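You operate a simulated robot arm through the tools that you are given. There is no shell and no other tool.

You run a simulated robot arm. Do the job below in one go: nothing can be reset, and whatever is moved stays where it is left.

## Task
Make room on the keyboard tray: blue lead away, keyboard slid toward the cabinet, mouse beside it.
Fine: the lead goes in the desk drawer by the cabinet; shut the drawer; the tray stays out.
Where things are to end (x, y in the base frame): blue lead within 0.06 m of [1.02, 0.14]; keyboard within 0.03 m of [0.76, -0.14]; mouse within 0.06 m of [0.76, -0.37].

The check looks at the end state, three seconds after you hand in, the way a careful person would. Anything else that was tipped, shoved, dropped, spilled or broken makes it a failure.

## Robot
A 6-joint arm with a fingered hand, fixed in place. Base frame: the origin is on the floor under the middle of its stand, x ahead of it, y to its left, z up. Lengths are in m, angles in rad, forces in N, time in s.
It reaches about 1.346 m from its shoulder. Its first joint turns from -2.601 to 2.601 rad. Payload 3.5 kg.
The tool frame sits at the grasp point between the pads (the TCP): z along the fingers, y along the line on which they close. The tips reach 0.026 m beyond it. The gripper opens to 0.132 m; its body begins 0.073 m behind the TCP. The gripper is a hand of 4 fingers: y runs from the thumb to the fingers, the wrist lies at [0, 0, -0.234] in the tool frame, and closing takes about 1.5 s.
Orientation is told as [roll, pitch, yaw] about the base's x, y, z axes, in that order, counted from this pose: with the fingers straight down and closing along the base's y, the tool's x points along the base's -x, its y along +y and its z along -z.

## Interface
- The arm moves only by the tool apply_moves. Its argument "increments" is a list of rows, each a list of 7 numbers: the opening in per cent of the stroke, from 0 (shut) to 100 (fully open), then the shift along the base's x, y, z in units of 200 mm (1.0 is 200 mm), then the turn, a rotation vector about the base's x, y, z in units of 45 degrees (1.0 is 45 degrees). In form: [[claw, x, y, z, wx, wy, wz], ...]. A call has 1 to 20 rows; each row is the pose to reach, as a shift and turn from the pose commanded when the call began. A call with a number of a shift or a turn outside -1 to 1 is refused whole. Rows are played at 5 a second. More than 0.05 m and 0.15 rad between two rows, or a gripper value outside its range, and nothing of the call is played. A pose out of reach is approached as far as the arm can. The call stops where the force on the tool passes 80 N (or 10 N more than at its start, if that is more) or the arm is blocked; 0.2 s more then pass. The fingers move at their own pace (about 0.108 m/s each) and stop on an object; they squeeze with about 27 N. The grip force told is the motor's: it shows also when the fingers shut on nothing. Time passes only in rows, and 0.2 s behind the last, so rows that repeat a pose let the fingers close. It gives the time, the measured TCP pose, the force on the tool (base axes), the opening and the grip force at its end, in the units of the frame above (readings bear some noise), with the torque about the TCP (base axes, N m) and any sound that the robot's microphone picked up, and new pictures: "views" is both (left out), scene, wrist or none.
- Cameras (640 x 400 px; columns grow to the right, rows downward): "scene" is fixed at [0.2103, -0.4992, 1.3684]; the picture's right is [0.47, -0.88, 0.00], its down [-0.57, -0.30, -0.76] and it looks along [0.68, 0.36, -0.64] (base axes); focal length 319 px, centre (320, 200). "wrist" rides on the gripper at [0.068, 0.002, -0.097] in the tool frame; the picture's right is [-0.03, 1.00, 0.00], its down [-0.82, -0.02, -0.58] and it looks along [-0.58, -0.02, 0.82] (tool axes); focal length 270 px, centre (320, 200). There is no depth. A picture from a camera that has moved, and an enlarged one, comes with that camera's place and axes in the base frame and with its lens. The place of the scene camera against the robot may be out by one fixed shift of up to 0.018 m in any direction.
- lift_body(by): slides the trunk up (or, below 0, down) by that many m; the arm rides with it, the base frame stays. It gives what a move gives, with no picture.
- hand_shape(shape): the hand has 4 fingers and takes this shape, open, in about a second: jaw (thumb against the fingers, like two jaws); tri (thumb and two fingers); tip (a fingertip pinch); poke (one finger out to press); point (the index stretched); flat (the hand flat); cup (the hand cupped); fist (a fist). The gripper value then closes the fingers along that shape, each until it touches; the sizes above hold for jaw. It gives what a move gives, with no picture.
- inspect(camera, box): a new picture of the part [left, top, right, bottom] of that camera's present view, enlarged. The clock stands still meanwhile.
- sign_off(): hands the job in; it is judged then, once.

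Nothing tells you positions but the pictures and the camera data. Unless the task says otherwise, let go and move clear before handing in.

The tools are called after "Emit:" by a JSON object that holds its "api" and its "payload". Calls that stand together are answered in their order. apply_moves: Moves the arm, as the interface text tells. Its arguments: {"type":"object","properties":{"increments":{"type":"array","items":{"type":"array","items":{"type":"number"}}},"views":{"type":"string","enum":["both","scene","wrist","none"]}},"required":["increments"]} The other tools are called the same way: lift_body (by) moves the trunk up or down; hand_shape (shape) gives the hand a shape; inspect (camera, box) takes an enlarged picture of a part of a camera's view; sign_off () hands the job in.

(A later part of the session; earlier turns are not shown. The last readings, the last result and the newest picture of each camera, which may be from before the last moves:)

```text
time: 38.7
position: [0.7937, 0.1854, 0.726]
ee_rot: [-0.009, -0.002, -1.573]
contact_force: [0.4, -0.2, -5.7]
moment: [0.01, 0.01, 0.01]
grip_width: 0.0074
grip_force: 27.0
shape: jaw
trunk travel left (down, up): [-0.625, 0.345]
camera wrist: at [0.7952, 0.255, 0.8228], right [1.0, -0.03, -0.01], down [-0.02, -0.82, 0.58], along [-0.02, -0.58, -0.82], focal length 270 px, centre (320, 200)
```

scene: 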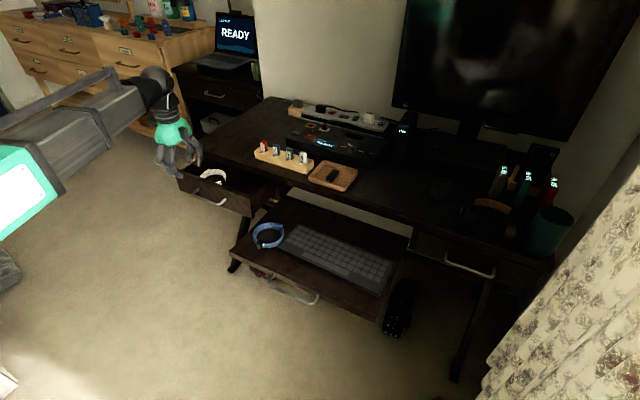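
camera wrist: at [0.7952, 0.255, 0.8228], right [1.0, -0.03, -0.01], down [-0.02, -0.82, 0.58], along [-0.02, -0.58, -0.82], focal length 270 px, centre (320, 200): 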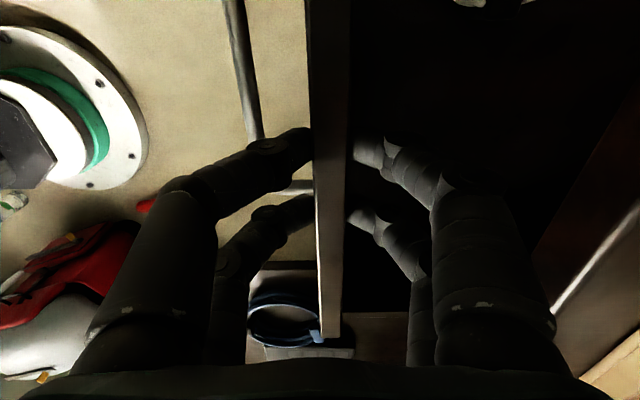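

Emit:
{"api": "apply_moves", "payload": {"increments": [[0, -0.1, 0, 0, 0, 0, 0], [0, -0.2, 0, 0, 0, 0, 0], [0, -0.3, 0, 0, 0, 0, 0], [0, -0.4, 0, 0, 0, 0, 0], [0, -0.5, 0, 0, 0, 0, 0]], "views": "both"}}

```text
time: 39.9
position: [0.6919, 0.1861, 0.7261]
ee_rot: [-0.008, 0.0, -1.572]
contact_force: [-1.7, -4.6, -7.0]
moment: [-0.03, 0.04, -0.03]
grip_width: 0.0073
grip_force: 27.4
shape: jaw
trunk travel left (down, up): [-0.625, 0.345]
camera wrist: at [0.6938, 0.2552, 0.8228], right [1.0, -0.03, -0.01], down [-0.02, -0.82, 0.58], along [-0.02, -0.58, -0.82], focal length 270 px, centre (320, 200)
```

scene: 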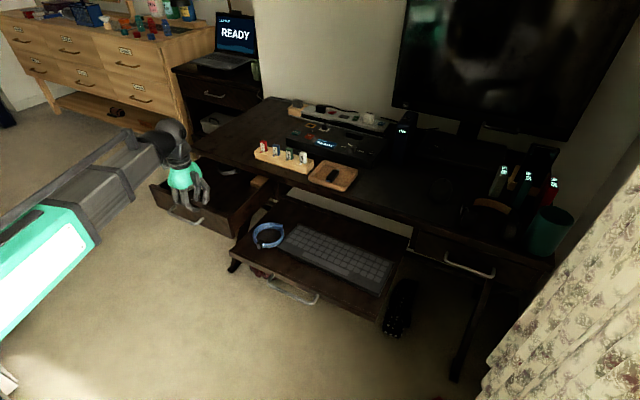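
wrist: 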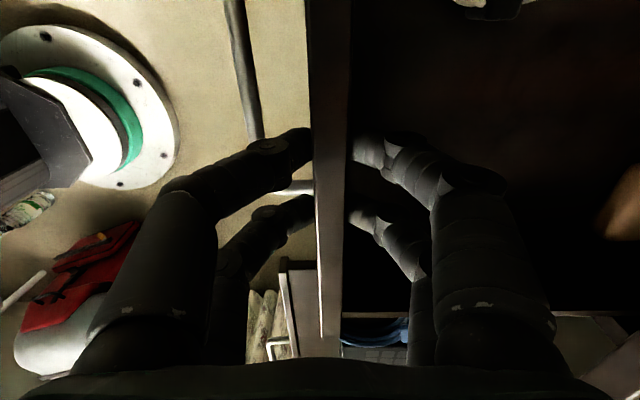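

The drawer is now open about 0.215 m. I'll release the panel and rise to look at the contents.

Emit:
{"api": "apply_moves", "payload": {"increments": [[50, 0, 0, 0, 0, 0, 0], [50, 0, 0, 0, 0, 0, 0], [50, 0, 0, 0, 0, 0, 0], [50, 0, 0, 0, 0, 0, 0]], "views": "none"}}

Emit:
{"api": "lift_body", "payload": {"by": 0.115}}

Emit:
{"api": "inspect", "payload": {"camera": "wrist", "box": [0, 0, 640, 400]}}

Emit:
{"api": "inspect", "payload": {"camera": "scene", "box": [140, 130, 300, 230]}}

```text
time: 40.9
position: [0.6936, 0.1862, 0.7258]
ee_rot: [-0.008, 0.002, -1.57]
contact_force: [-1.4, -0.3, -0.5]
moment: [0.0, -0.03, 0.02]
grip_width: 0.0655
grip_force: 0.0
shape: jaw
trunk travel left (down, up): [-0.625, 0.345]
```

```text
time: 42.4
position: [0.6928, 0.1848, 0.8406]
ee_rot: [-0.009, -0.001, -1.569]
contact_force: [0.6, 0.2, 0.7]
moment: [-0.01, 0.0, -0.01]
grip_width: 0.0654
grip_force: 0.0
shape: jaw
trunk travel left (down, up): [-0.74, 0.23]
```

```text
1.00 times, centred on (320, 200) of wrist (not enlarged: the box is as wide or as high as the picture)
camera zoom: at [0.6943, 0.2556, 0.9381], right [1.0, -0.03, -0.01], down [-0.02, -0.82, 0.58], along [-0.02, -0.58, -0.82], focal length 270 px, centre (320, 200)
```

zoom: 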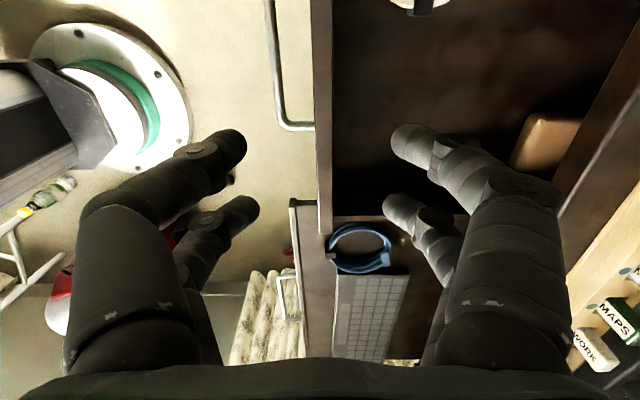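

```text
4.00 times, centred on (220, 180) of scene
camera zoom: at [0.2103, -0.4992, 1.3684], right [0.47, -0.88, 0.0], down [-0.57, -0.3, -0.76], along [0.68, 0.36, -0.64], focal length 1276 px, centre (720, 280)
```

zoom: 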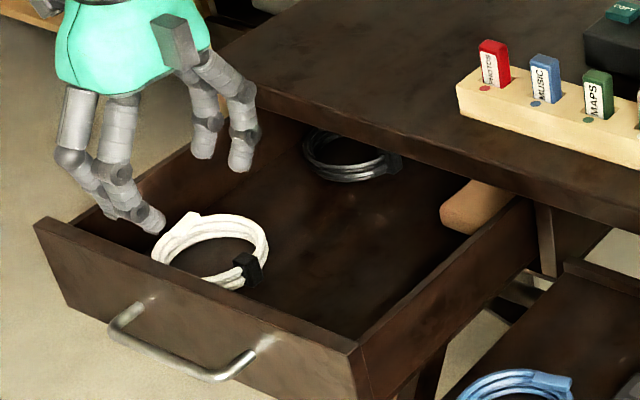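

The drawer holds a white lead at front left, a dark lead at back left and a tan block at back right. The spot for the blue lead is free. Next I'll position over the near (-x) side of the blue ring so I can pinch its cable bundle.

Emit:
{"api": "apply_moves", "payload": {"increments": [[40, 0.01, -0.2, 0, 0, 0, 0], [40, 0.02, -0.4, 0, 0, 0, 0], [40, 0.03, -0.6, 0, 0, 0, 0], [40, 0.04, -0.8, 0, 0, 0, 0], [40, 0.05, -1.0, 0, 0, 0, 0]], "views": "none"}}

Emit:
{"api": "apply_moves", "payload": {"increments": [[40, 0, -0.15, 0, 0, 0, 0], [40, 0, -0.15, 0, 0, 0, 0]], "views": "both"}}

```text
time: 43.6
position: [0.7024, -0.0134, 0.8417]
ee_rot: [-0.007, -0.001, -1.572]
contact_force: [-0.2, 0.5, 0.6]
moment: [-0.02, 0.02, 0.05]
grip_width: 0.0533
grip_force: 0.0
shape: jaw
trunk travel left (down, up): [-0.74, 0.23]
```

```text
time: 44.2
position: [0.7021, -0.0446, 0.8409]
ee_rot: [-0.007, -0.001, -1.571]
contact_force: [-0.1, 0.0, -0.6]
moment: [0.02, 0.01, 0.02]
grip_width: 0.0532
grip_force: 0.1
shape: jaw
trunk travel left (down, up): [-0.74, 0.23]
camera wrist: at [0.7044, 0.0253, 0.9381], right [1.0, -0.03, -0.01], down [-0.02, -0.82, 0.58], along [-0.02, -0.58, -0.82], focal length 270 px, centre (320, 200)
```

scene: 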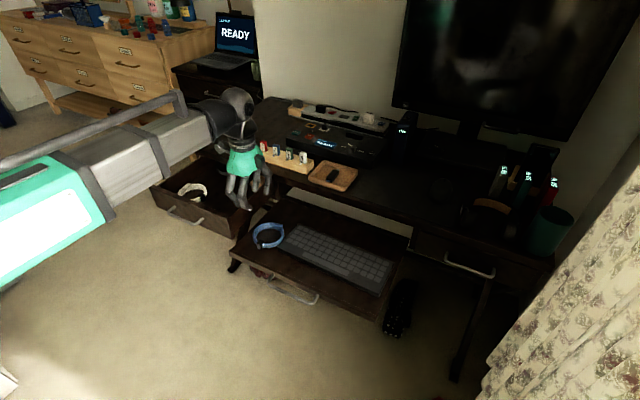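
wrist: 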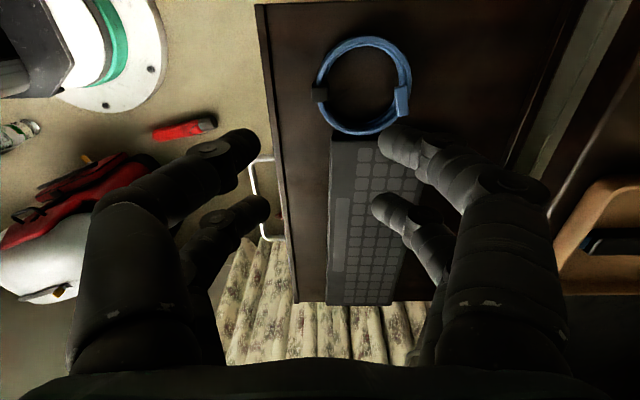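

The ring centre is at about (0.744, -0.040, 0.65) with the black tie at its near side. I'll lower partway and re-check.

Emit:
{"api": "lift_body", "payload": {"by": -0.12}}

Emit:
{"api": "inspect", "payload": {"camera": "wrist", "box": [0, 0, 640, 400]}}

```text
time: 45.7
position: [0.7017, -0.0434, 0.7208]
ee_rot: [-0.007, 0.0, -1.57]
contact_force: [0.1, 0.4, -0.3]
moment: [-0.02, 0.0, 0.02]
grip_width: 0.0534
grip_force: 0.1
shape: jaw
trunk travel left (down, up): [-0.62, 0.35]
```

```text
1.00 times, centred on (320, 200) of wrist (not enlarged: the box is as wide or as high as the picture)
camera zoom: at [0.7044, 0.0257, 0.8182], right [1.0, -0.03, -0.01], down [-0.02, -0.82, 0.58], along [-0.02, -0.58, -0.82], focal length 270 px, centre (320, 200)
```

zoom: 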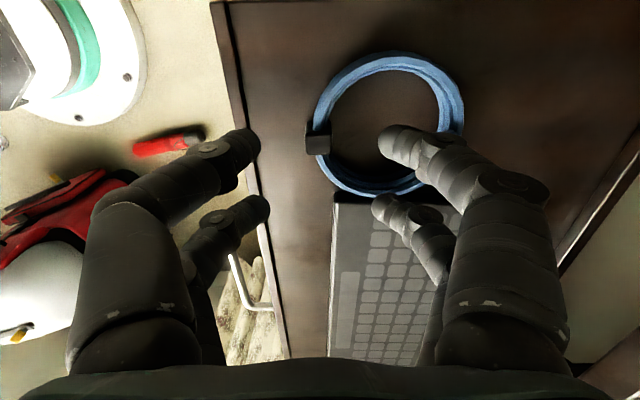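

Emit:
{"api": "lift_body", "payload": {"by": -0.045}}

Emit:
{"api": "inspect", "payload": {"camera": "wrist", "box": [160, 80, 480, 280]}}

Emit:
{"api": "inspect", "payload": {"camera": "scene", "box": [220, 190, 340, 265]}}

```text
time: 46.6
position: [0.7022, -0.0436, 0.6754]
ee_rot: [-0.008, 0.0, -1.57]
contact_force: [0.2, -0.1, 0.4]
moment: [0.01, 0.02, 0.01]
grip_width: 0.0531
grip_force: 0.0
shape: jaw
trunk travel left (down, up): [-0.575, 0.395]
```

```text
2.00 times, centred on (320, 180) of wrist
camera zoom: at [0.7044, 0.0257, 0.7731], right [1.0, -0.03, -0.01], down [-0.02, -0.82, 0.58], along [-0.02, -0.58, -0.82], focal length 541 px, centre (320, 240)
```

zoom: 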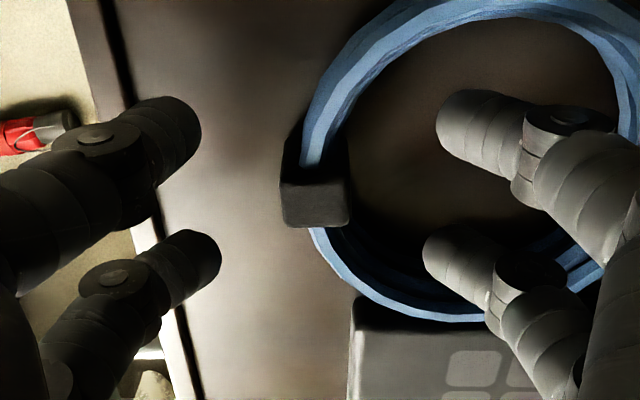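

```text
5.33 times, centred on (280, 228) of scene
camera zoom: at [0.2103, -0.4992, 1.3684], right [0.47, -0.88, 0.0], down [-0.57, -0.3, -0.76], along [0.68, 0.36, -0.64], focal length 1702 px, centre (533, 53)
```

zoom: 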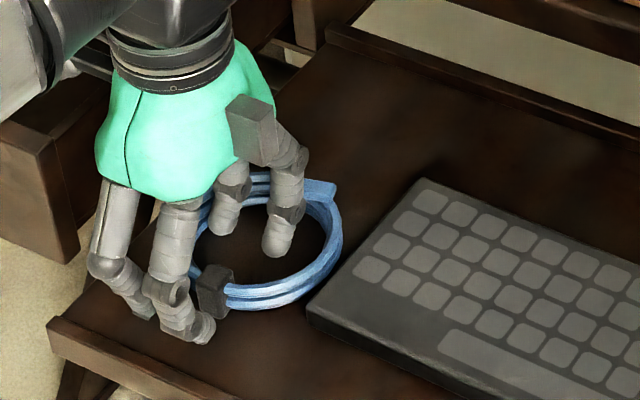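

The inner fingers are inside the ring and the outer ones outside, straddling the tie. I'll lower a few millimetres more and close.

Emit:
{"api": "lift_body", "payload": {"by": -0.006}}

Emit:
{"api": "apply_moves", "payload": {"increments": [[20, 0, 0, 0, 0, 0, 0], [10, 0, 0, 0, 0, 0, 0], [0, 0, 0, 0, 0, 0, 0], [0, 0, 0, 0, 0, 0, 0], [0, 0, 0, 0, 0, 0, 0], [0, 0, 0, 0, 0, 0, 0]], "views": "both"}}

```text
time: 47.1
position: [0.703, -0.0443, 0.6698]
ee_rot: [-0.007, 0.001, -1.572]
contact_force: [-0.3, 0.5, -0.4]
moment: [0.01, 0.0, 0.04]
grip_width: 0.0533
grip_force: 0.0
shape: jaw
trunk travel left (down, up): [-0.569, 0.401]
```

```text
time: 48.5
position: [0.7023, -0.0435, 0.6694]
ee_rot: [-0.008, 0.0, -1.572]
contact_force: [0.2, 0.9, 0.0]
moment: [0.01, 0.06, -0.02]
grip_width: 0.0086
grip_force: 27.1
shape: jaw
trunk travel left (down, up): [-0.569, 0.401]
camera wrist: at [0.7044, 0.0257, 0.7671], right [1.0, -0.03, -0.01], down [-0.02, -0.82, 0.58], along [-0.02, -0.58, -0.82], focal length 270 px, centre (320, 200)
```

scene: 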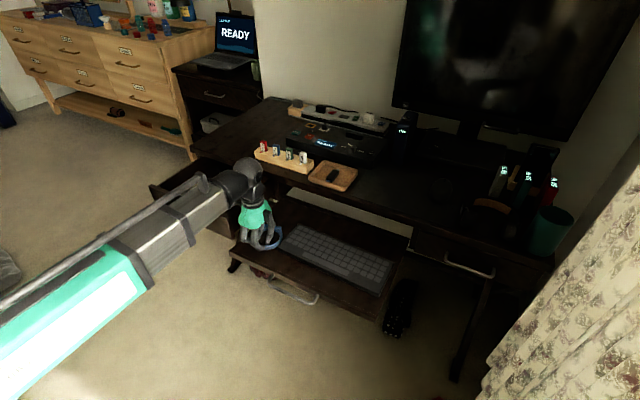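
wrist: 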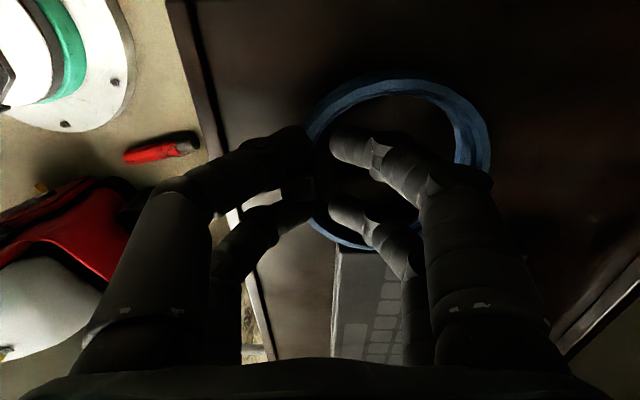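

The fingers stopped on the cable at about 9 mm. I'll lift and check that the lead comes along.

Emit:
{"api": "lift_body", "payload": {"by": 0.06}}

Emit:
{"api": "inspect", "payload": {"camera": "wrist", "box": [0, 0, 640, 400]}}

Emit:
{"api": "inspect", "payload": {"camera": "scene", "box": [200, 150, 360, 250]}}

```text
time: 49.5
position: [0.7023, -0.0436, 0.7291]
ee_rot: [-0.008, 0.001, -1.57]
contact_force: [-0.4, 0.1, -0.8]
moment: [0.0, 0.01, 0.0]
grip_width: 0.0086
grip_force: 27.0
shape: jaw
trunk travel left (down, up): [-0.629, 0.341]
```

```text
1.00 times, centred on (320, 200) of wrist (not enlarged: the box is as wide or as high as the picture)
camera zoom: at [0.7044, 0.0257, 0.8271], right [1.0, -0.03, -0.01], down [-0.02, -0.82, 0.58], along [-0.02, -0.58, -0.82], focal length 270 px, centre (320, 200)
```

zoom: 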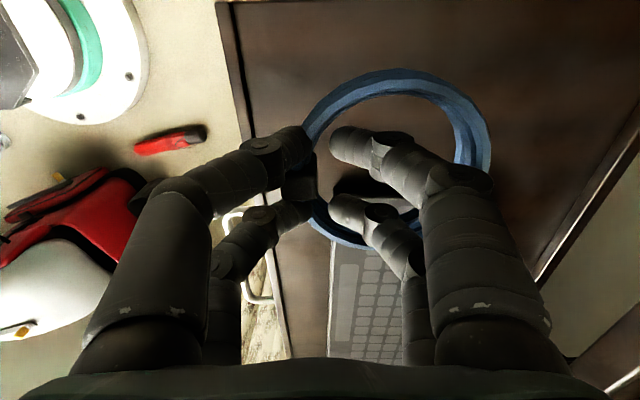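

```text
4.00 times, centred on (280, 200) of scene
camera zoom: at [0.2103, -0.4992, 1.3684], right [0.47, -0.88, 0.0], down [-0.57, -0.3, -0.76], along [0.68, 0.36, -0.64], focal length 1276 px, centre (480, 200)
```

zoom: 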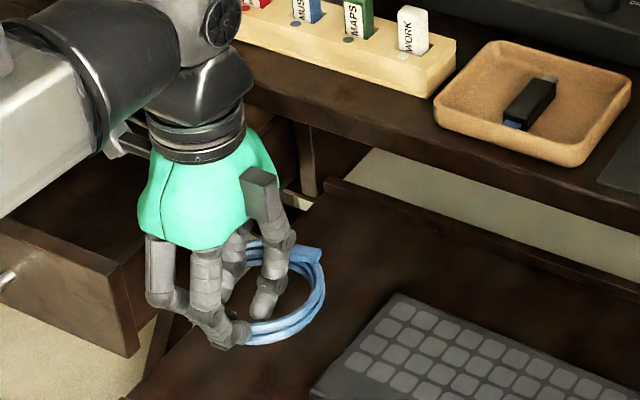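

The lead is held firmly and level. I'll lift clear and carry it over the open drawer.

Emit:
{"api": "lift_body", "payload": {"by": 0.11}}

Emit:
{"api": "apply_moves", "payload": {"increments": [[0, 0.064, 0.15, 0, 0, 0, 0], [0, 0.128, 0.3, 0, 0, 0, 0], [0, 0.192, 0.45, 0, 0, 0, 0], [0, 0.256, 0.6, 0, 0, 0, 0], [0, 0.32, 0.75, 0, 0, 0, 0], [0, 0.384, 0.908, 0, 0, 0, 0]], "views": "both"}}

```text
time: 51.0
position: [0.703, -0.0435, 0.8396]
ee_rot: [-0.01, 0.002, -1.571]
contact_force: [-0.2, -0.5, -1.1]
moment: [-0.01, 0.0, -0.02]
grip_width: 0.0085
grip_force: 27.9
shape: jaw
trunk travel left (down, up): [-0.739, 0.231]
```

```text
time: 52.4
position: [0.7782, 0.137, 0.8394]
ee_rot: [-0.008, 0.0, -1.573]
contact_force: [-0.3, 0.3, -0.4]
moment: [0.0, 0.02, 0.0]
grip_width: 0.0084
grip_force: 27.4
shape: jaw
trunk travel left (down, up): [-0.739, 0.231]
camera wrist: at [0.7812, 0.2073, 0.9371], right [1.0, -0.03, -0.01], down [-0.02, -0.82, 0.58], along [-0.02, -0.58, -0.82], focal length 270 px, centre (320, 200)
```

scene: 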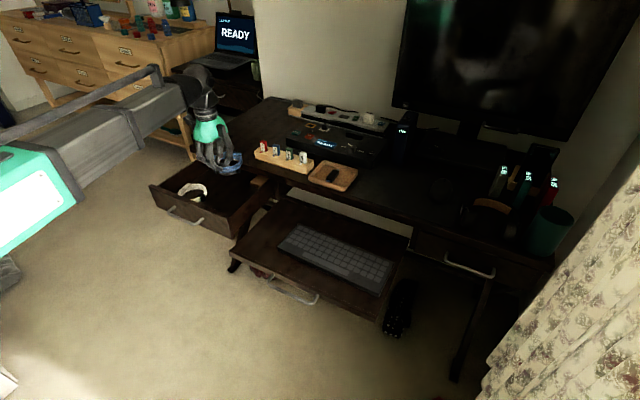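
wrist: 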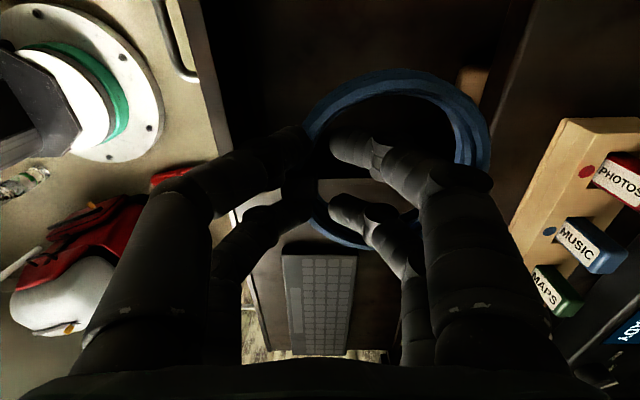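

The ring is over the empty front-right part of the drawer. I'll shift 8 mm forward so the knuckles clear the front panel, then lower in steps.

Emit:
{"api": "apply_moves", "payload": {"increments": [[0, 0.04, 0.01, 0, 0, 0, 0], [0, 0.04, 0.01, 0, 0, 0, 0]], "views": "none"}}

Emit:
{"api": "lift_body", "payload": {"by": -0.12}}

Emit:
{"api": "inspect", "payload": {"camera": "wrist", "box": [0, 0, 640, 400]}}

Emit:
{"api": "inspect", "payload": {"camera": "scene", "box": [140, 120, 300, 220]}}

```text
time: 53.0
position: [0.7866, 0.141, 0.841]
ee_rot: [-0.007, 0.0, -1.571]
contact_force: [-0.1, 0.2, -0.5]
moment: [0.03, 0.01, 0.0]
grip_width: 0.0085
grip_force: 26.9
shape: jaw
trunk travel left (down, up): [-0.739, 0.231]
```

```text
time: 54.5
position: [0.7869, 0.14, 0.7207]
ee_rot: [-0.007, 0.0, -1.572]
contact_force: [-0.2, 0.0, -1.4]
moment: [-0.02, 0.01, 0.02]
grip_width: 0.0084
grip_force: 27.1
shape: jaw
trunk travel left (down, up): [-0.619, 0.351]
```

```text
1.00 times, centred on (320, 200) of wrist (not enlarged: the box is as wide or as high as the picture)
camera zoom: at [0.7888, 0.2092, 0.8171], right [1.0, -0.03, -0.01], down [-0.02, -0.82, 0.58], along [-0.02, -0.58, -0.82], focal length 270 px, centre (320, 200)
```

zoom: 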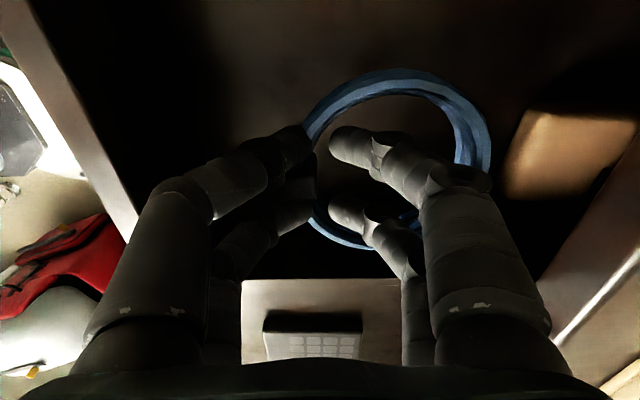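

```text
4.00 times, centred on (220, 170) of scene
camera zoom: at [0.2103, -0.4992, 1.3684], right [0.47, -0.88, 0.0], down [-0.57, -0.3, -0.76], along [0.68, 0.36, -0.64], focal length 1276 px, centre (720, 320)
```

zoom: 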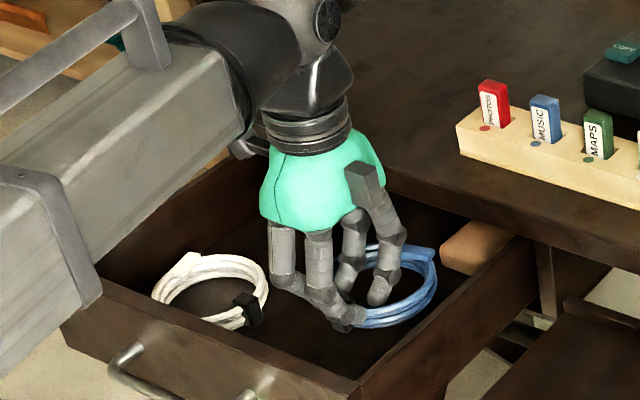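

Emit:
{"api": "lift_body", "payload": {"by": -0.035}}

Emit:
{"api": "lift_body", "payload": {"by": -0.01}}

Emit:
{"api": "inspect", "payload": {"camera": "scene", "box": [140, 120, 300, 220]}}

Emit:
{"api": "inspect", "payload": {"camera": "wrist", "box": [0, 0, 640, 400]}}

```text
time: 55.2
position: [0.7875, 0.1393, 0.6848]
ee_rot: [-0.007, -0.001, -1.572]
contact_force: [-0.7, -0.4, -0.3]
moment: [-0.01, 0.02, -0.03]
grip_width: 0.0084
grip_force: 27.1
shape: jaw
trunk travel left (down, up): [-0.584, 0.386]
```

```text
time: 55.8
position: [0.786, 0.1406, 0.6773]
ee_rot: [-0.006, -0.002, -1.57]
contact_force: [-0.2, 0.0, 16.3]
moment: [0.05, -0.04, 0.02]
grip_width: 0.009
grip_force: 26.8
shape: jaw
trunk travel left (down, up): [-0.574, 0.396]
```

```text
4.00 times, centred on (220, 170) of scene
camera zoom: at [0.2103, -0.4992, 1.3684], right [0.47, -0.88, 0.0], down [-0.57, -0.3, -0.76], along [0.68, 0.36, -0.64], focal length 1276 px, centre (720, 320)
```

zoom: 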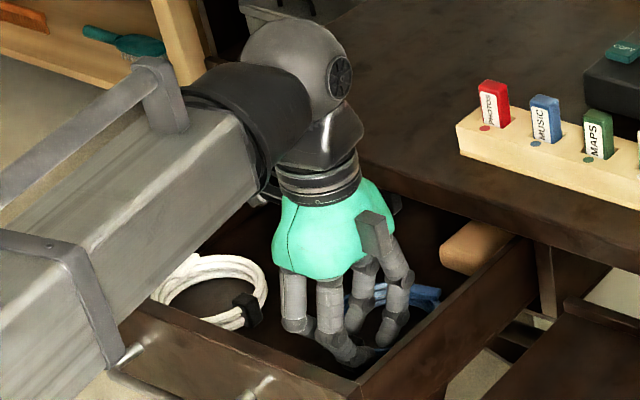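

```text
1.00 times, centred on (320, 200) of wrist (not enlarged: the box is as wide or as high as the picture)
camera zoom: at [0.7881, 0.2092, 0.7734], right [1.0, -0.03, -0.01], down [-0.02, -0.82, 0.58], along [-0.02, -0.58, -0.82], focal length 270 px, centre (320, 200)
```

zoom: 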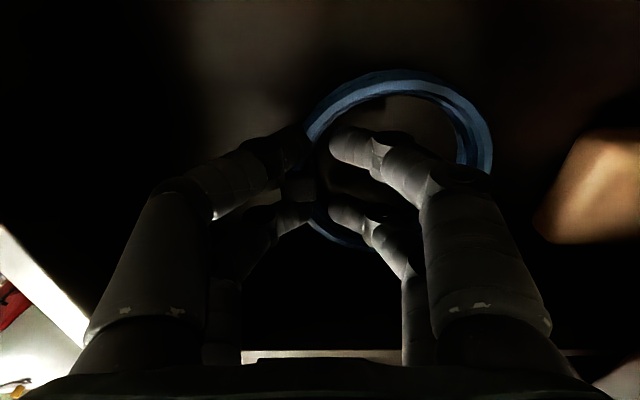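

The ring is touching the drawer floor, with about 16 N upward on the tool. I'll open the fingers slightly to release it.

Emit:
{"api": "apply_moves", "payload": {"increments": [[10, 0, 0, 0, 0, 0, 0], [20, 0, 0, 0, 0, 0, 0], [25, 0, 0, 0, 0, 0, 0], [25, 0, 0, 0, 0, 0, 0], [25, 0, 0, 0, 0, 0, 0]], "views": "wrist"}}

```text
time: 57.0
position: [0.7883, 0.1404, 0.6749]
ee_rot: [-0.006, 0.0, -1.572]
contact_force: [0.1, -0.8, 0.6]
moment: [0.01, 0.0, 0.0]
grip_width: 0.033
grip_force: 0.1
shape: jaw
trunk travel left (down, up): [-0.574, 0.396]
camera wrist: at [0.7889, 0.2093, 0.7721], right [1.0, -0.03, -0.01], down [-0.02, -0.82, 0.58], along [-0.02, -0.58, -0.82], focal length 270 px, centre (320, 200)
```

wrist: 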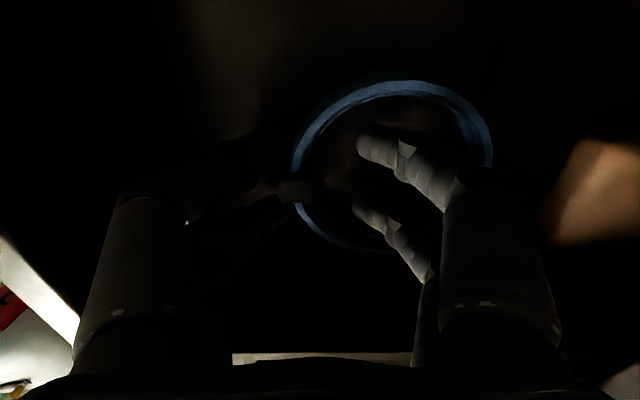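

Emit:
{"api": "lift_body", "payload": {"by": 0.05}}

Emit:
{"api": "inspect", "payload": {"camera": "wrist", "box": [0, 0, 640, 400]}}

```text
time: 57.9
position: [0.7862, 0.1402, 0.7258]
ee_rot: [-0.007, 0.0, -1.57]
contact_force: [0.7, 0.1, -0.1]
moment: [0.0, -0.05, 0.0]
grip_width: 0.0327
grip_force: 0.0
shape: jaw
trunk travel left (down, up): [-0.624, 0.346]
```

```text
1.00 times, centred on (320, 200) of wrist (not enlarged: the box is as wide or as high as the picture)
camera zoom: at [0.7889, 0.2093, 0.8221], right [1.0, -0.03, -0.01], down [-0.02, -0.82, 0.58], along [-0.02, -0.58, -0.82], focal length 270 px, centre (320, 200)
```

zoom: 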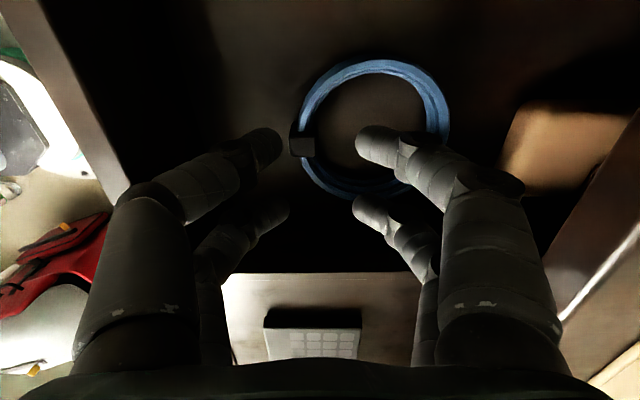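

The blue lead lies flat in the drawer at about (0.82, 0.15), which becomes about (1.03, 0.15) once shut. I'll raise the hand and retreat so I can push the drawer shut with the fingertips pointing forward.

Emit:
{"api": "lift_body", "payload": {"by": 0.115}}

Emit:
{"api": "apply_moves", "payload": {"increments": [[25, -0.17, 0.11, 0, 0, 0, 0], [25, -0.34, 0.22, 0, 0, 0, 0], [25, -0.51, 0.33, 0, 0, 0, 0], [25, -0.68, 0.44, 0, 0, 0, 0], [25, -0.85, 0.55, 0, 0, 0, 0], [25, -1.0, 0.65, 0, 0, 0, 0]], "views": "both"}}

```text
time: 59.4
position: [0.7874, 0.1392, 0.8396]
ee_rot: [-0.008, 0.001, -1.571]
contact_force: [0.3, 0.0, -0.3]
moment: [0.03, 0.05, 0.0]
grip_width: 0.0326
grip_force: 0.0
shape: jaw
trunk travel left (down, up): [-0.739, 0.231]
```

```text
time: 60.8
position: [0.5857, 0.2721, 0.8402]
ee_rot: [-0.009, 0.001, -1.573]
contact_force: [0.8, -0.6, -0.4]
moment: [-0.02, 0.01, -0.02]
grip_width: 0.0328
grip_force: 0.1
shape: jaw
trunk travel left (down, up): [-0.739, 0.231]
camera wrist: at [0.5888, 0.3403, 0.9371], right [1.0, -0.03, -0.01], down [-0.02, -0.82, 0.58], along [-0.02, -0.58, -0.82], focal length 270 px, centre (320, 200)
```

scene: 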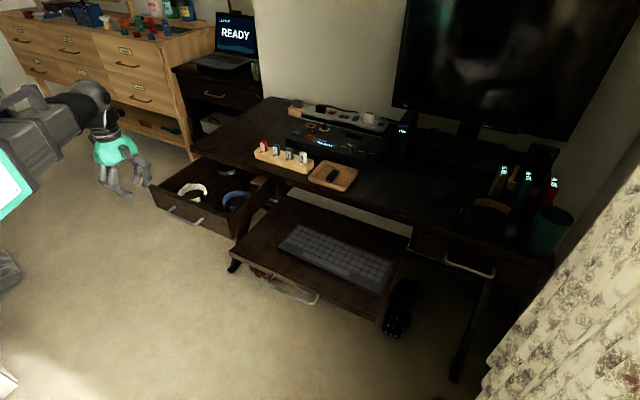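
wrist: 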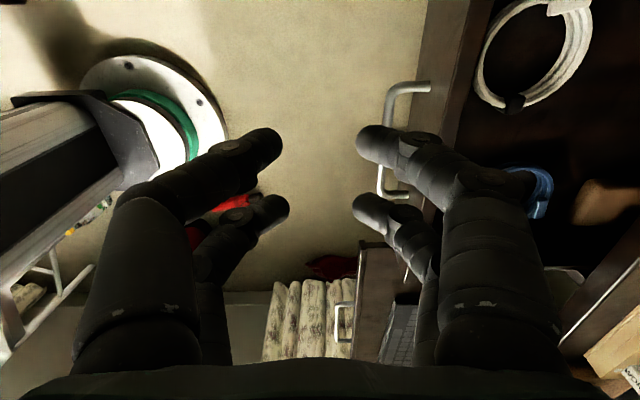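

Emit:
{"api": "apply_moves", "payload": {"increments": [[10, -0.17, 0.11, 0, 0, 0, 0], [0, -0.34, 0.22, 0, 0, 0, 0], [0, -0.51, 0.33, 0, 0, 0, 0], [0, -0.68, 0.44, 0, 0, 0, 0], [0, -0.85, 0.55, 0, 0, 0, 0], [0, -0.98, 0.65, 0, 0, 0, 0]], "views": "none"}}

```text
time: 62.2
position: [0.3903, 0.3997, 0.8401]
ee_rot: [-0.008, -0.001, -1.573]
contact_force: [-0.3, 0.3, 0.3]
moment: [-0.03, -0.01, -0.01]
grip_width: 0.0
grip_force: 26.5
shape: jaw
trunk travel left (down, up): [-0.739, 0.231]
```

Emit:
{"api": "apply_moves", "payload": {"increments": [[0, 0.1525, 0, 0.01, 0, -0.1667, 0], [0, 0.303, 0, 0.04, 0, -0.3333, 0], [0, 0.4475, 0, 0.089, 0, -0.5, 0], [0, 0.585, 0, 0.157, 0, -0.6667, 0], [0, 0.7125, 0, 0.242, 0, -0.8333, 0], [0, 0.8275, 0, 0.3425, 0, -1, 0]], "views": "none"}}

Emit:
{"api": "apply_moves", "payload": {"increments": [[0, 0.101, 0, 0.115, 0, -0.1667, 0], [0, 0.186, 0, 0.2425, 0, -0.3333, 0], [0, 0.2535, 0, 0.3795, 0, -0.5, 0], [0, 0.303, 0, 0.5245, 0, -0.6667, 0], [0, 0.3325, 0, 0.6745, 0, -0.8333, 0], [0, 0.3425, 0, 0.8275, 0, -1, 0]], "views": "both"}}

```text
time: 63.6
position: [0.5557, 0.3998, 0.9073]
ee_rot: [0.779, -0.001, -1.571]
contact_force: [-0.1, -0.1, -0.1]
moment: [0.01, 0.02, -0.01]
grip_width: 0.0
grip_force: 27.0
shape: jaw
trunk travel left (down, up): [-0.739, 0.231]
```

```text
time: 65.0
position: [0.6253, 0.401, 1.0723]
ee_rot: [1.565, 0.0, -1.57]
contact_force: [-0.1, -1.4, 0.0]
moment: [0.02, -0.01, -0.01]
grip_width: 0.0
grip_force: 26.8
shape: jaw
trunk travel left (down, up): [-0.739, 0.231]
camera wrist: at [0.5276, 0.47, 1.0752], right [0.0, -0.03, 1.0], down [-0.58, -0.82, -0.02], along [0.82, -0.58, -0.02], focal length 270 px, centre (320, 200)
```

scene: 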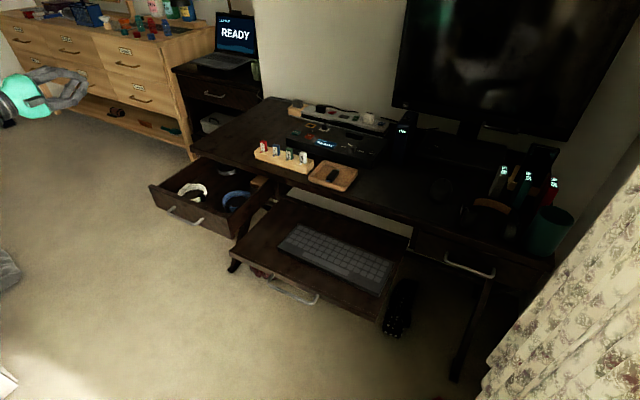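
wrist: 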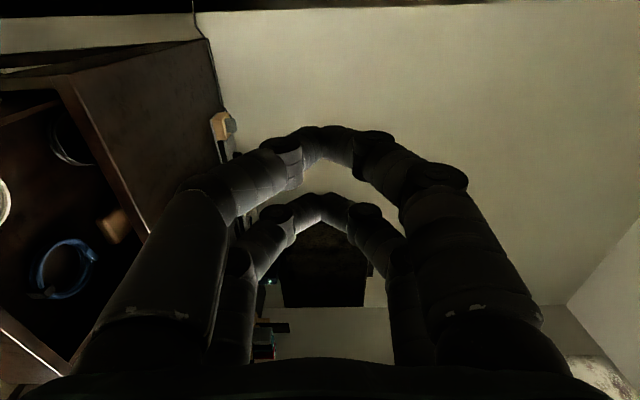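

The hand points forward, closed, to the left of the handle and clear of the drawer front. I'll lower to panel height.

Emit:
{"api": "lift_body", "payload": {"by": -0.39}}

Emit:
{"api": "inspect", "payload": {"camera": "wrist", "box": [0, 0, 640, 400]}}

Emit:
{"api": "inspect", "payload": {"camera": "scene", "box": [100, 120, 300, 245]}}

```text
time: 68.8
position: [0.6245, 0.3995, 0.6826]
ee_rot: [1.565, 0.001, -1.57]
contact_force: [-0.2, 0.3, 0.0]
moment: [0.01, -0.04, 0.0]
grip_width: 0.0
grip_force: 27.3
shape: jaw
trunk travel left (down, up): [-0.349, 0.621]
```

```text
1.00 times, centred on (320, 200) of wrist (not enlarged: the box is as wide or as high as the picture)
camera zoom: at [0.5277, 0.4699, 0.685], right [0.01, -0.03, 1.0], down [-0.58, -0.82, -0.02], along [0.82, -0.58, -0.02], focal length 270 px, centre (320, 200)
```

zoom: 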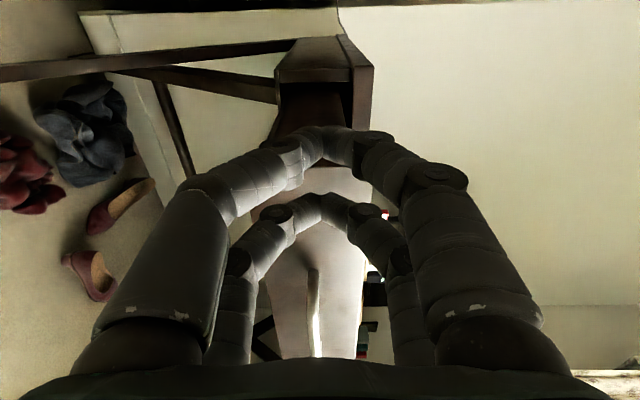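

```text
3.20 times, centred on (200, 182) of scene
camera zoom: at [0.2103, -0.4992, 1.3684], right [0.47, -0.88, 0.0], down [-0.57, -0.3, -0.76], along [0.68, 0.36, -0.64], focal length 1021 px, centre (704, 256)
```

zoom: 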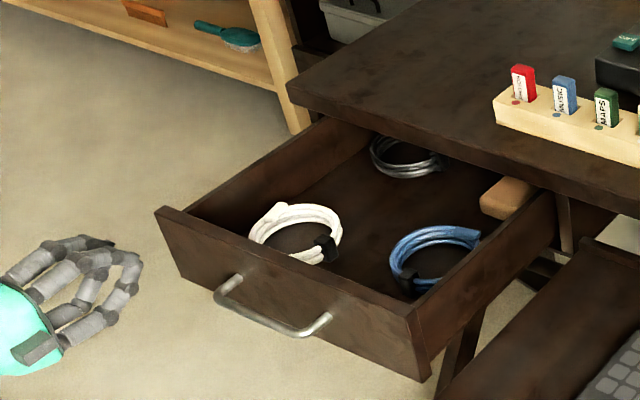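

Emit:
{"api": "apply_moves", "payload": {"increments": [[0, 0.04, -0.09, 0, 0, 0, 0], [0, 0.08, -0.18, 0, 0, 0, 0], [0, 0.12, -0.27, 0, 0, 0, 0]], "views": "both"}}

```text
time: 69.5
position: [0.6492, 0.3472, 0.6821]
ee_rot: [1.564, 0.0, -1.57]
contact_force: [0.6, -0.8, -0.3]
moment: [0.01, -0.01, 0.0]
grip_width: 0.0003
grip_force: 26.8
shape: jaw
trunk travel left (down, up): [-0.349, 0.621]
camera wrist: at [0.5516, 0.4166, 0.6848], right [0.01, -0.03, 1.0], down [-0.58, -0.82, -0.02], along [0.82, -0.58, -0.02], focal length 270 px, centre (320, 200)
```

scene: 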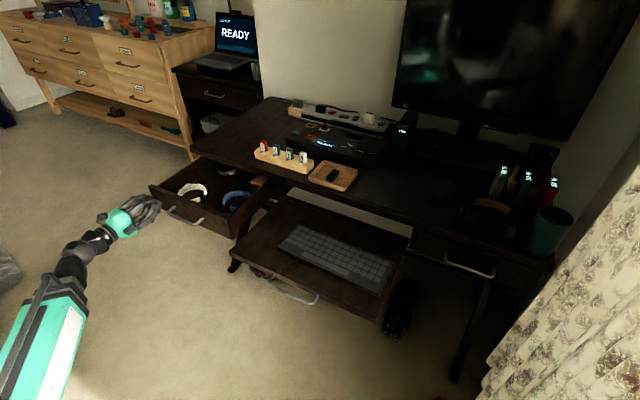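
wrist: 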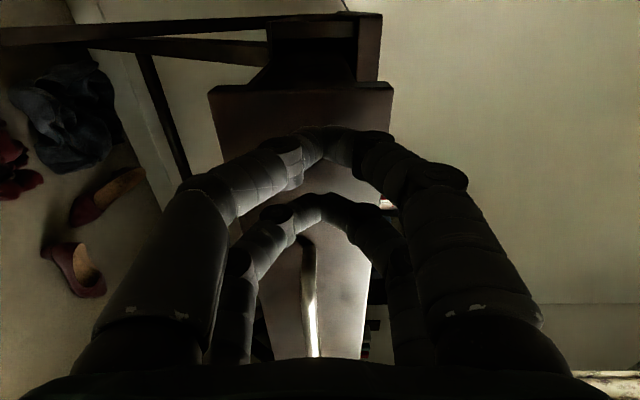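

The fingertips face the flat front panel left of the handle. I'll push it in slowly so the leads inside don't slide.

Emit:
{"api": "apply_moves", "payload": {"increments": [[0, 0.06, 0, 0, 0, 0, 0], [0, 0.12, 0, 0, 0, 0, 0], [0, 0.18, 0, 0, 0, 0, 0], [0, 0.24, 0, 0, 0, 0, 0], [0, 0.3, 0, 0, 0, 0, 0], [0, 0.36, 0, 0, 0, 0, 0], [0, 0.42, 0, 0, 0, 0, 0], [0, 0.48, 0, 0, 0, 0, 0], [0, 0.54, 0, 0, 0, 0, 0], [0, 0.6, 0, 0, 0, 0, 0]], "views": "both"}}

```text
time: 71.8
position: [0.7705, 0.3473, 0.6812]
ee_rot: [1.563, -0.001, -1.57]
contact_force: [-0.1, -0.5, 0.5]
moment: [0.02, 0.0, -0.04]
grip_width: 0.0
grip_force: 26.7
shape: jaw
trunk travel left (down, up): [-0.349, 0.621]
camera wrist: at [0.673, 0.4166, 0.6849], right [0.01, -0.03, 1.0], down [-0.58, -0.82, -0.02], along [0.82, -0.58, -0.02], focal length 270 px, centre (320, 200)
```

scene: 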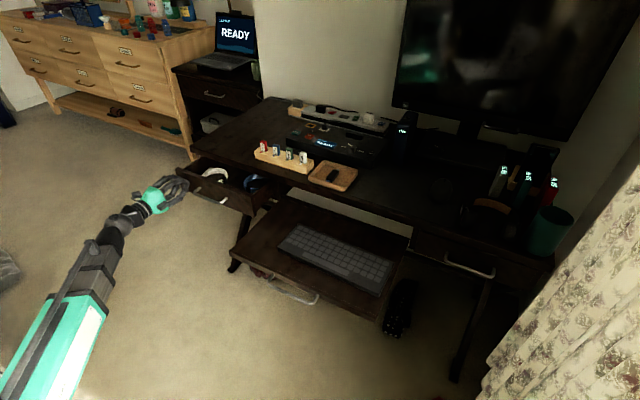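
wrist: 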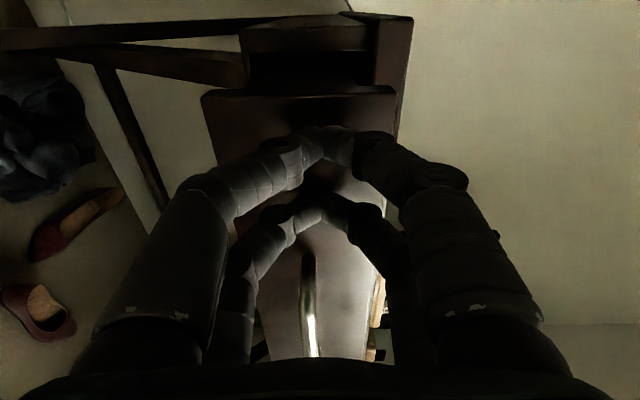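

The drawer is closing smoothly. I'll check the lead inside before finishing the push.

Emit:
{"api": "inspect", "payload": {"camera": "scene", "box": [140, 120, 300, 220]}}

Emit:
{"api": "apply_moves", "payload": {"increments": [[0, 0.06, 0, 0, 0, 0, 0], [0, 0.12, 0, 0, 0, 0, 0], [0, 0.18, 0, 0, 0, 0, 0], [0, 0.24, 0, 0, 0, 0, 0], [0, 0.3, 0, 0, 0, 0, 0], [0, 0.36, 0, 0, 0, 0, 0], [0, 0.42, 0, 0, 0, 0, 0]], "views": "both"}}

```text
4.00 times, centred on (220, 170) of scene
camera zoom: at [0.2103, -0.4992, 1.3684], right [0.47, -0.88, 0.0], down [-0.57, -0.3, -0.76], along [0.68, 0.36, -0.64], focal length 1276 px, centre (720, 320)
```

zoom: 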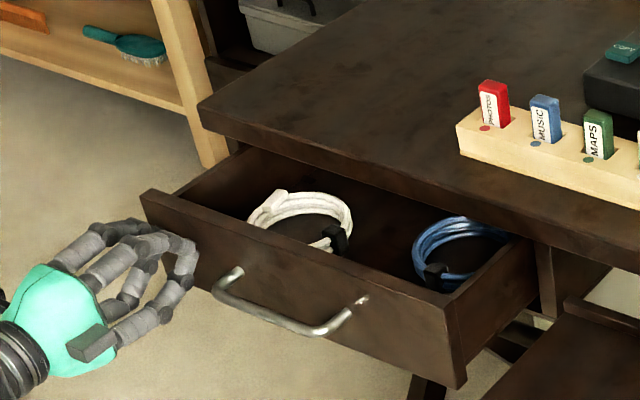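

```text
time: 73.3
position: [0.8549, 0.3477, 0.6819]
ee_rot: [1.564, -0.001, -1.571]
contact_force: [1.1, -0.7, -0.4]
moment: [0.03, 0.02, 0.01]
grip_width: 0.0
grip_force: 26.8
shape: jaw
trunk travel left (down, up): [-0.349, 0.621]
camera wrist: at [0.7562, 0.4171, 0.6848], right [0.01, -0.03, 1.0], down [-0.58, -0.82, -0.02], along [0.82, -0.58, -0.02], focal length 270 px, centre (320, 200)
```

scene: 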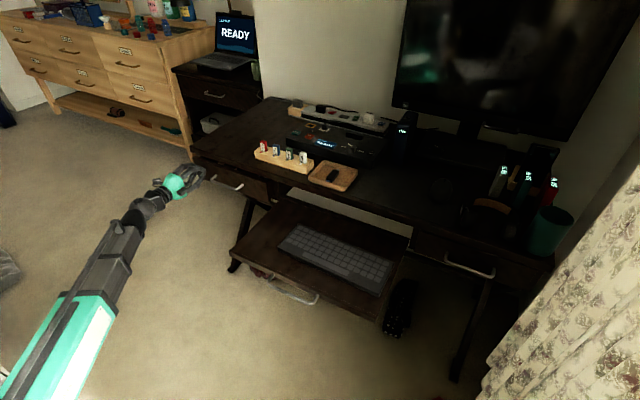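
wrist: 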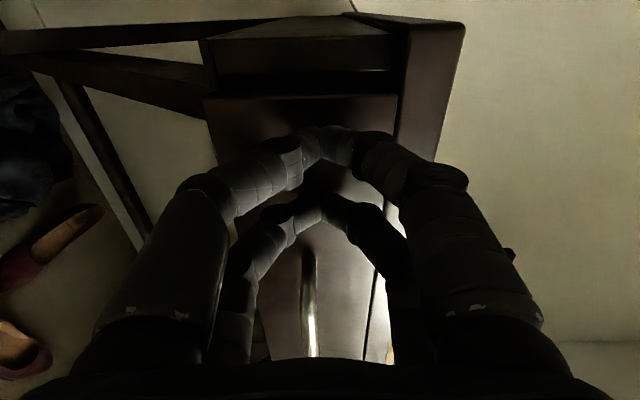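

Almost shut. I'll finish with very small steps and watch the force.

Emit:
{"api": "apply_moves", "payload": {"increments": [[0, 0.025, 0, 0, 0, 0, 0], [0, 0.05, 0, 0, 0, 0, 0], [0, 0.075, 0, 0, 0, 0, 0], [0, 0.1, 0, 0, 0, 0, 0]], "views": "wrist"}}

Emit:
{"api": "inspect", "payload": {"camera": "scene", "box": [160, 130, 300, 220]}}

```text
time: 74.3
position: [0.8737, 0.3468, 0.683]
ee_rot: [1.565, -0.001, -1.571]
contact_force: [-0.2, 0.2, -0.6]
moment: [0.02, -0.01, -0.06]
grip_width: 0.0
grip_force: 26.7
shape: jaw
trunk travel left (down, up): [-0.349, 0.621]
camera wrist: at [0.7761, 0.4158, 0.6849], right [0.01, -0.03, 1.0], down [-0.58, -0.82, -0.02], along [0.82, -0.58, -0.02], focal length 270 px, centre (320, 200)
```

wrist: 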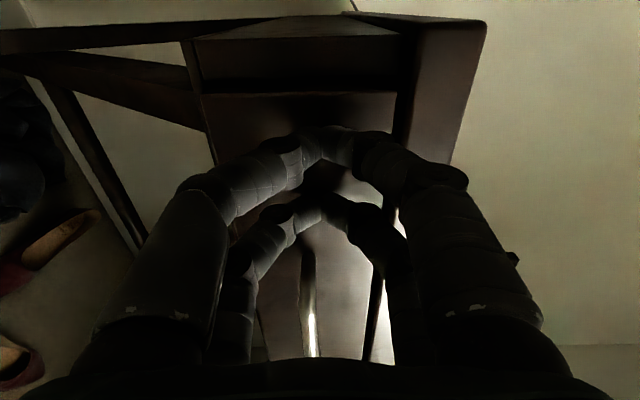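

```text
4.44 times, centred on (230, 175) of scene
camera zoom: at [0.2103, -0.4992, 1.3684], right [0.47, -0.88, 0.0], down [-0.57, -0.3, -0.76], along [0.68, 0.36, -0.64], focal length 1418 px, centre (720, 311)
```

zoom: 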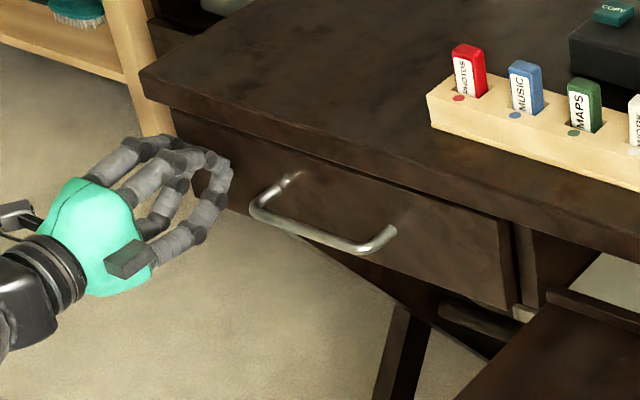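

The drawer looks nearly back at its original position. A few more millimetres should confirm the end stop.

Emit:
{"api": "apply_moves", "payload": {"increments": [[0, 0.015, 0, 0, 0, 0, 0], [0, 0.03, 0, 0, 0, 0, 0], [0, 0.045, 0, 0, 0, 0, 0]], "views": "none"}}

```text
time: 75.3
position: [0.8751, 0.347, 0.6841]
ee_rot: [1.562, 0.001, -1.567]
contact_force: [-19.8, 1.2, 2.6]
moment: [-0.02, -0.03, 0.19]
grip_width: 0.0002
grip_force: 26.7
shape: jaw
trunk travel left (down, up): [-0.349, 0.621]
stopped in row 3: the force on the tool passed its limit at 83 N (the readings are from after the stop); the commanded pose is now the measured one
```

The drawer has reached its end stop. I'll back away, then raise the hand and turn the fingers down for the keyboard.

Emit:
{"api": "apply_moves", "payload": {"increments": [[0, -0.15, 0, 0, 0, 0, 0], [0, -0.35, 0, 0, 0, 0, 0], [0, -0.55, 0, 0, 0, 0, 0], [0, -0.75, 0, 0, 0, 0, 0], [0, -0.9, 0, 0, 0, 0, 0]], "views": "scene"}}

Emit:
{"api": "inspect", "payload": {"camera": "scene", "box": [190, 130, 310, 210]}}

```text
time: 76.5
position: [0.6957, 0.3471, 0.6821]
ee_rot: [1.564, 0.001, -1.57]
contact_force: [0.5, 0.1, -0.2]
moment: [-0.03, -0.02, -0.02]
grip_width: 0.0
grip_force: 26.8
shape: jaw
trunk travel left (down, up): [-0.349, 0.621]
```

scene: 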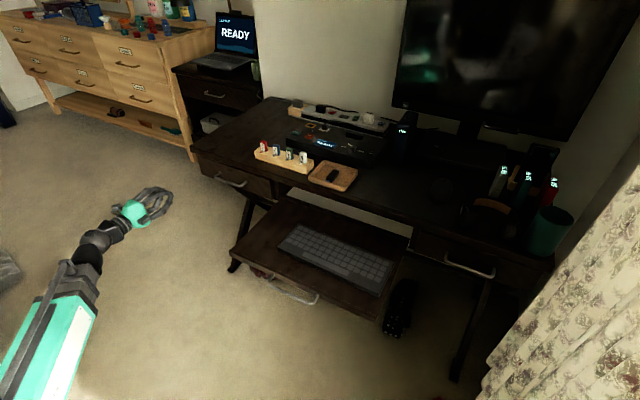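

```text
5.00 times, centred on (250, 170) of scene
camera zoom: at [0.2103, -0.4992, 1.3684], right [0.47, -0.88, 0.0], down [-0.57, -0.3, -0.76], along [0.68, 0.36, -0.64], focal length 1595 px, centre (670, 350)
```

zoom: 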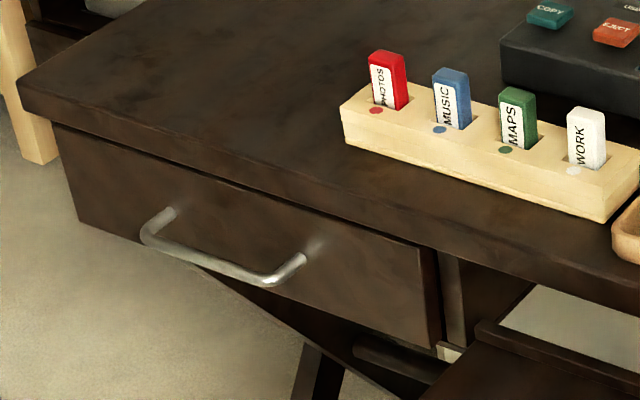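

The drawer front now matches the first picture exactly, so it is shut. I'll raise the hand.

Emit:
{"api": "lift_body", "payload": {"by": 0.39}}

```text
time: 80.2
position: [0.6972, 0.3463, 1.072]
ee_rot: [1.563, 0.001, -1.57]
contact_force: [0.3, -0.1, 1.4]
moment: [0.01, 0.01, -0.02]
grip_width: 0.0
grip_force: 26.8
shape: jaw
trunk travel left (down, up): [-0.739, 0.231]
```

Emit:
{"api": "apply_moves", "payload": {"increments": [[0, 0.09, -0.15, -0.1525, 0, 0.1667, 0], [0, 0.16, -0.3, -0.303, 0, 0.3333, 0], [0, 0.211, -0.45, -0.4475, 0, 0.5, 0], [0, 0.243, -0.6, -0.585, 0, 0.6667, 0], [0, 0.258, -0.75, -0.7125, 0, 0.8333, 0], [0, 0.257, -0.9, -0.8275, 0, 1, 0]], "views": "none"}}

Emit:
{"api": "apply_moves", "payload": {"increments": [[0, -0.015, -0.15, -0.101, 0, 0.1667, 0], [0, -0.0425, -0.3, -0.186, 0, 0.3333, 0], [0, -0.0795, -0.45, -0.2535, 0, 0.5, 0], [0, -0.1245, -0.6, -0.303, 0, 0.6667, 0], [0, -0.1745, -0.75, -0.3325, 0, 0.8333, 0], [0, -0.2275, -0.9, -0.3425, 0, 1, 0]], "views": "both"}}

```text
time: 81.6
position: [0.7454, 0.167, 0.9072]
ee_rot: [0.774, 0.004, -1.57]
contact_force: [0.4, -0.6, 0.7]
moment: [0.0, -0.01, 0.05]
grip_width: 0.0001
grip_force: 26.3
shape: jaw
trunk travel left (down, up): [-0.739, 0.231]
```

```text
time: 83.0
position: [0.7037, -0.0151, 0.8406]
ee_rot: [-0.007, 0.004, -1.57]
contact_force: [-0.8, 0.2, 0.1]
moment: [0.01, -0.01, 0.02]
grip_width: 0.0
grip_force: 27.0
shape: jaw
out of reach, approached as far as the arm can: row 6
trunk travel left (down, up): [-0.739, 0.231]
camera wrist: at [0.7054, 0.0549, 0.9373], right [1.0, -0.03, -0.01], down [-0.02, -0.82, 0.58], along [-0.02, -0.58, -0.82], focal length 270 px, centre (320, 200)
```

scene: 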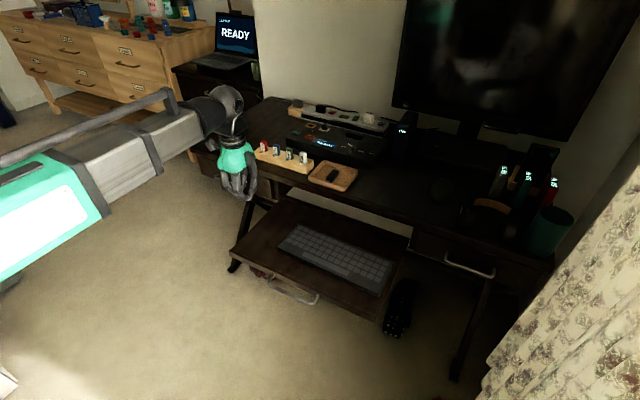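
wrist: 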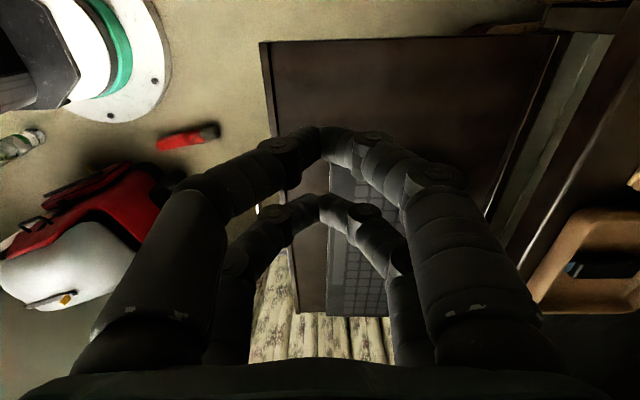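

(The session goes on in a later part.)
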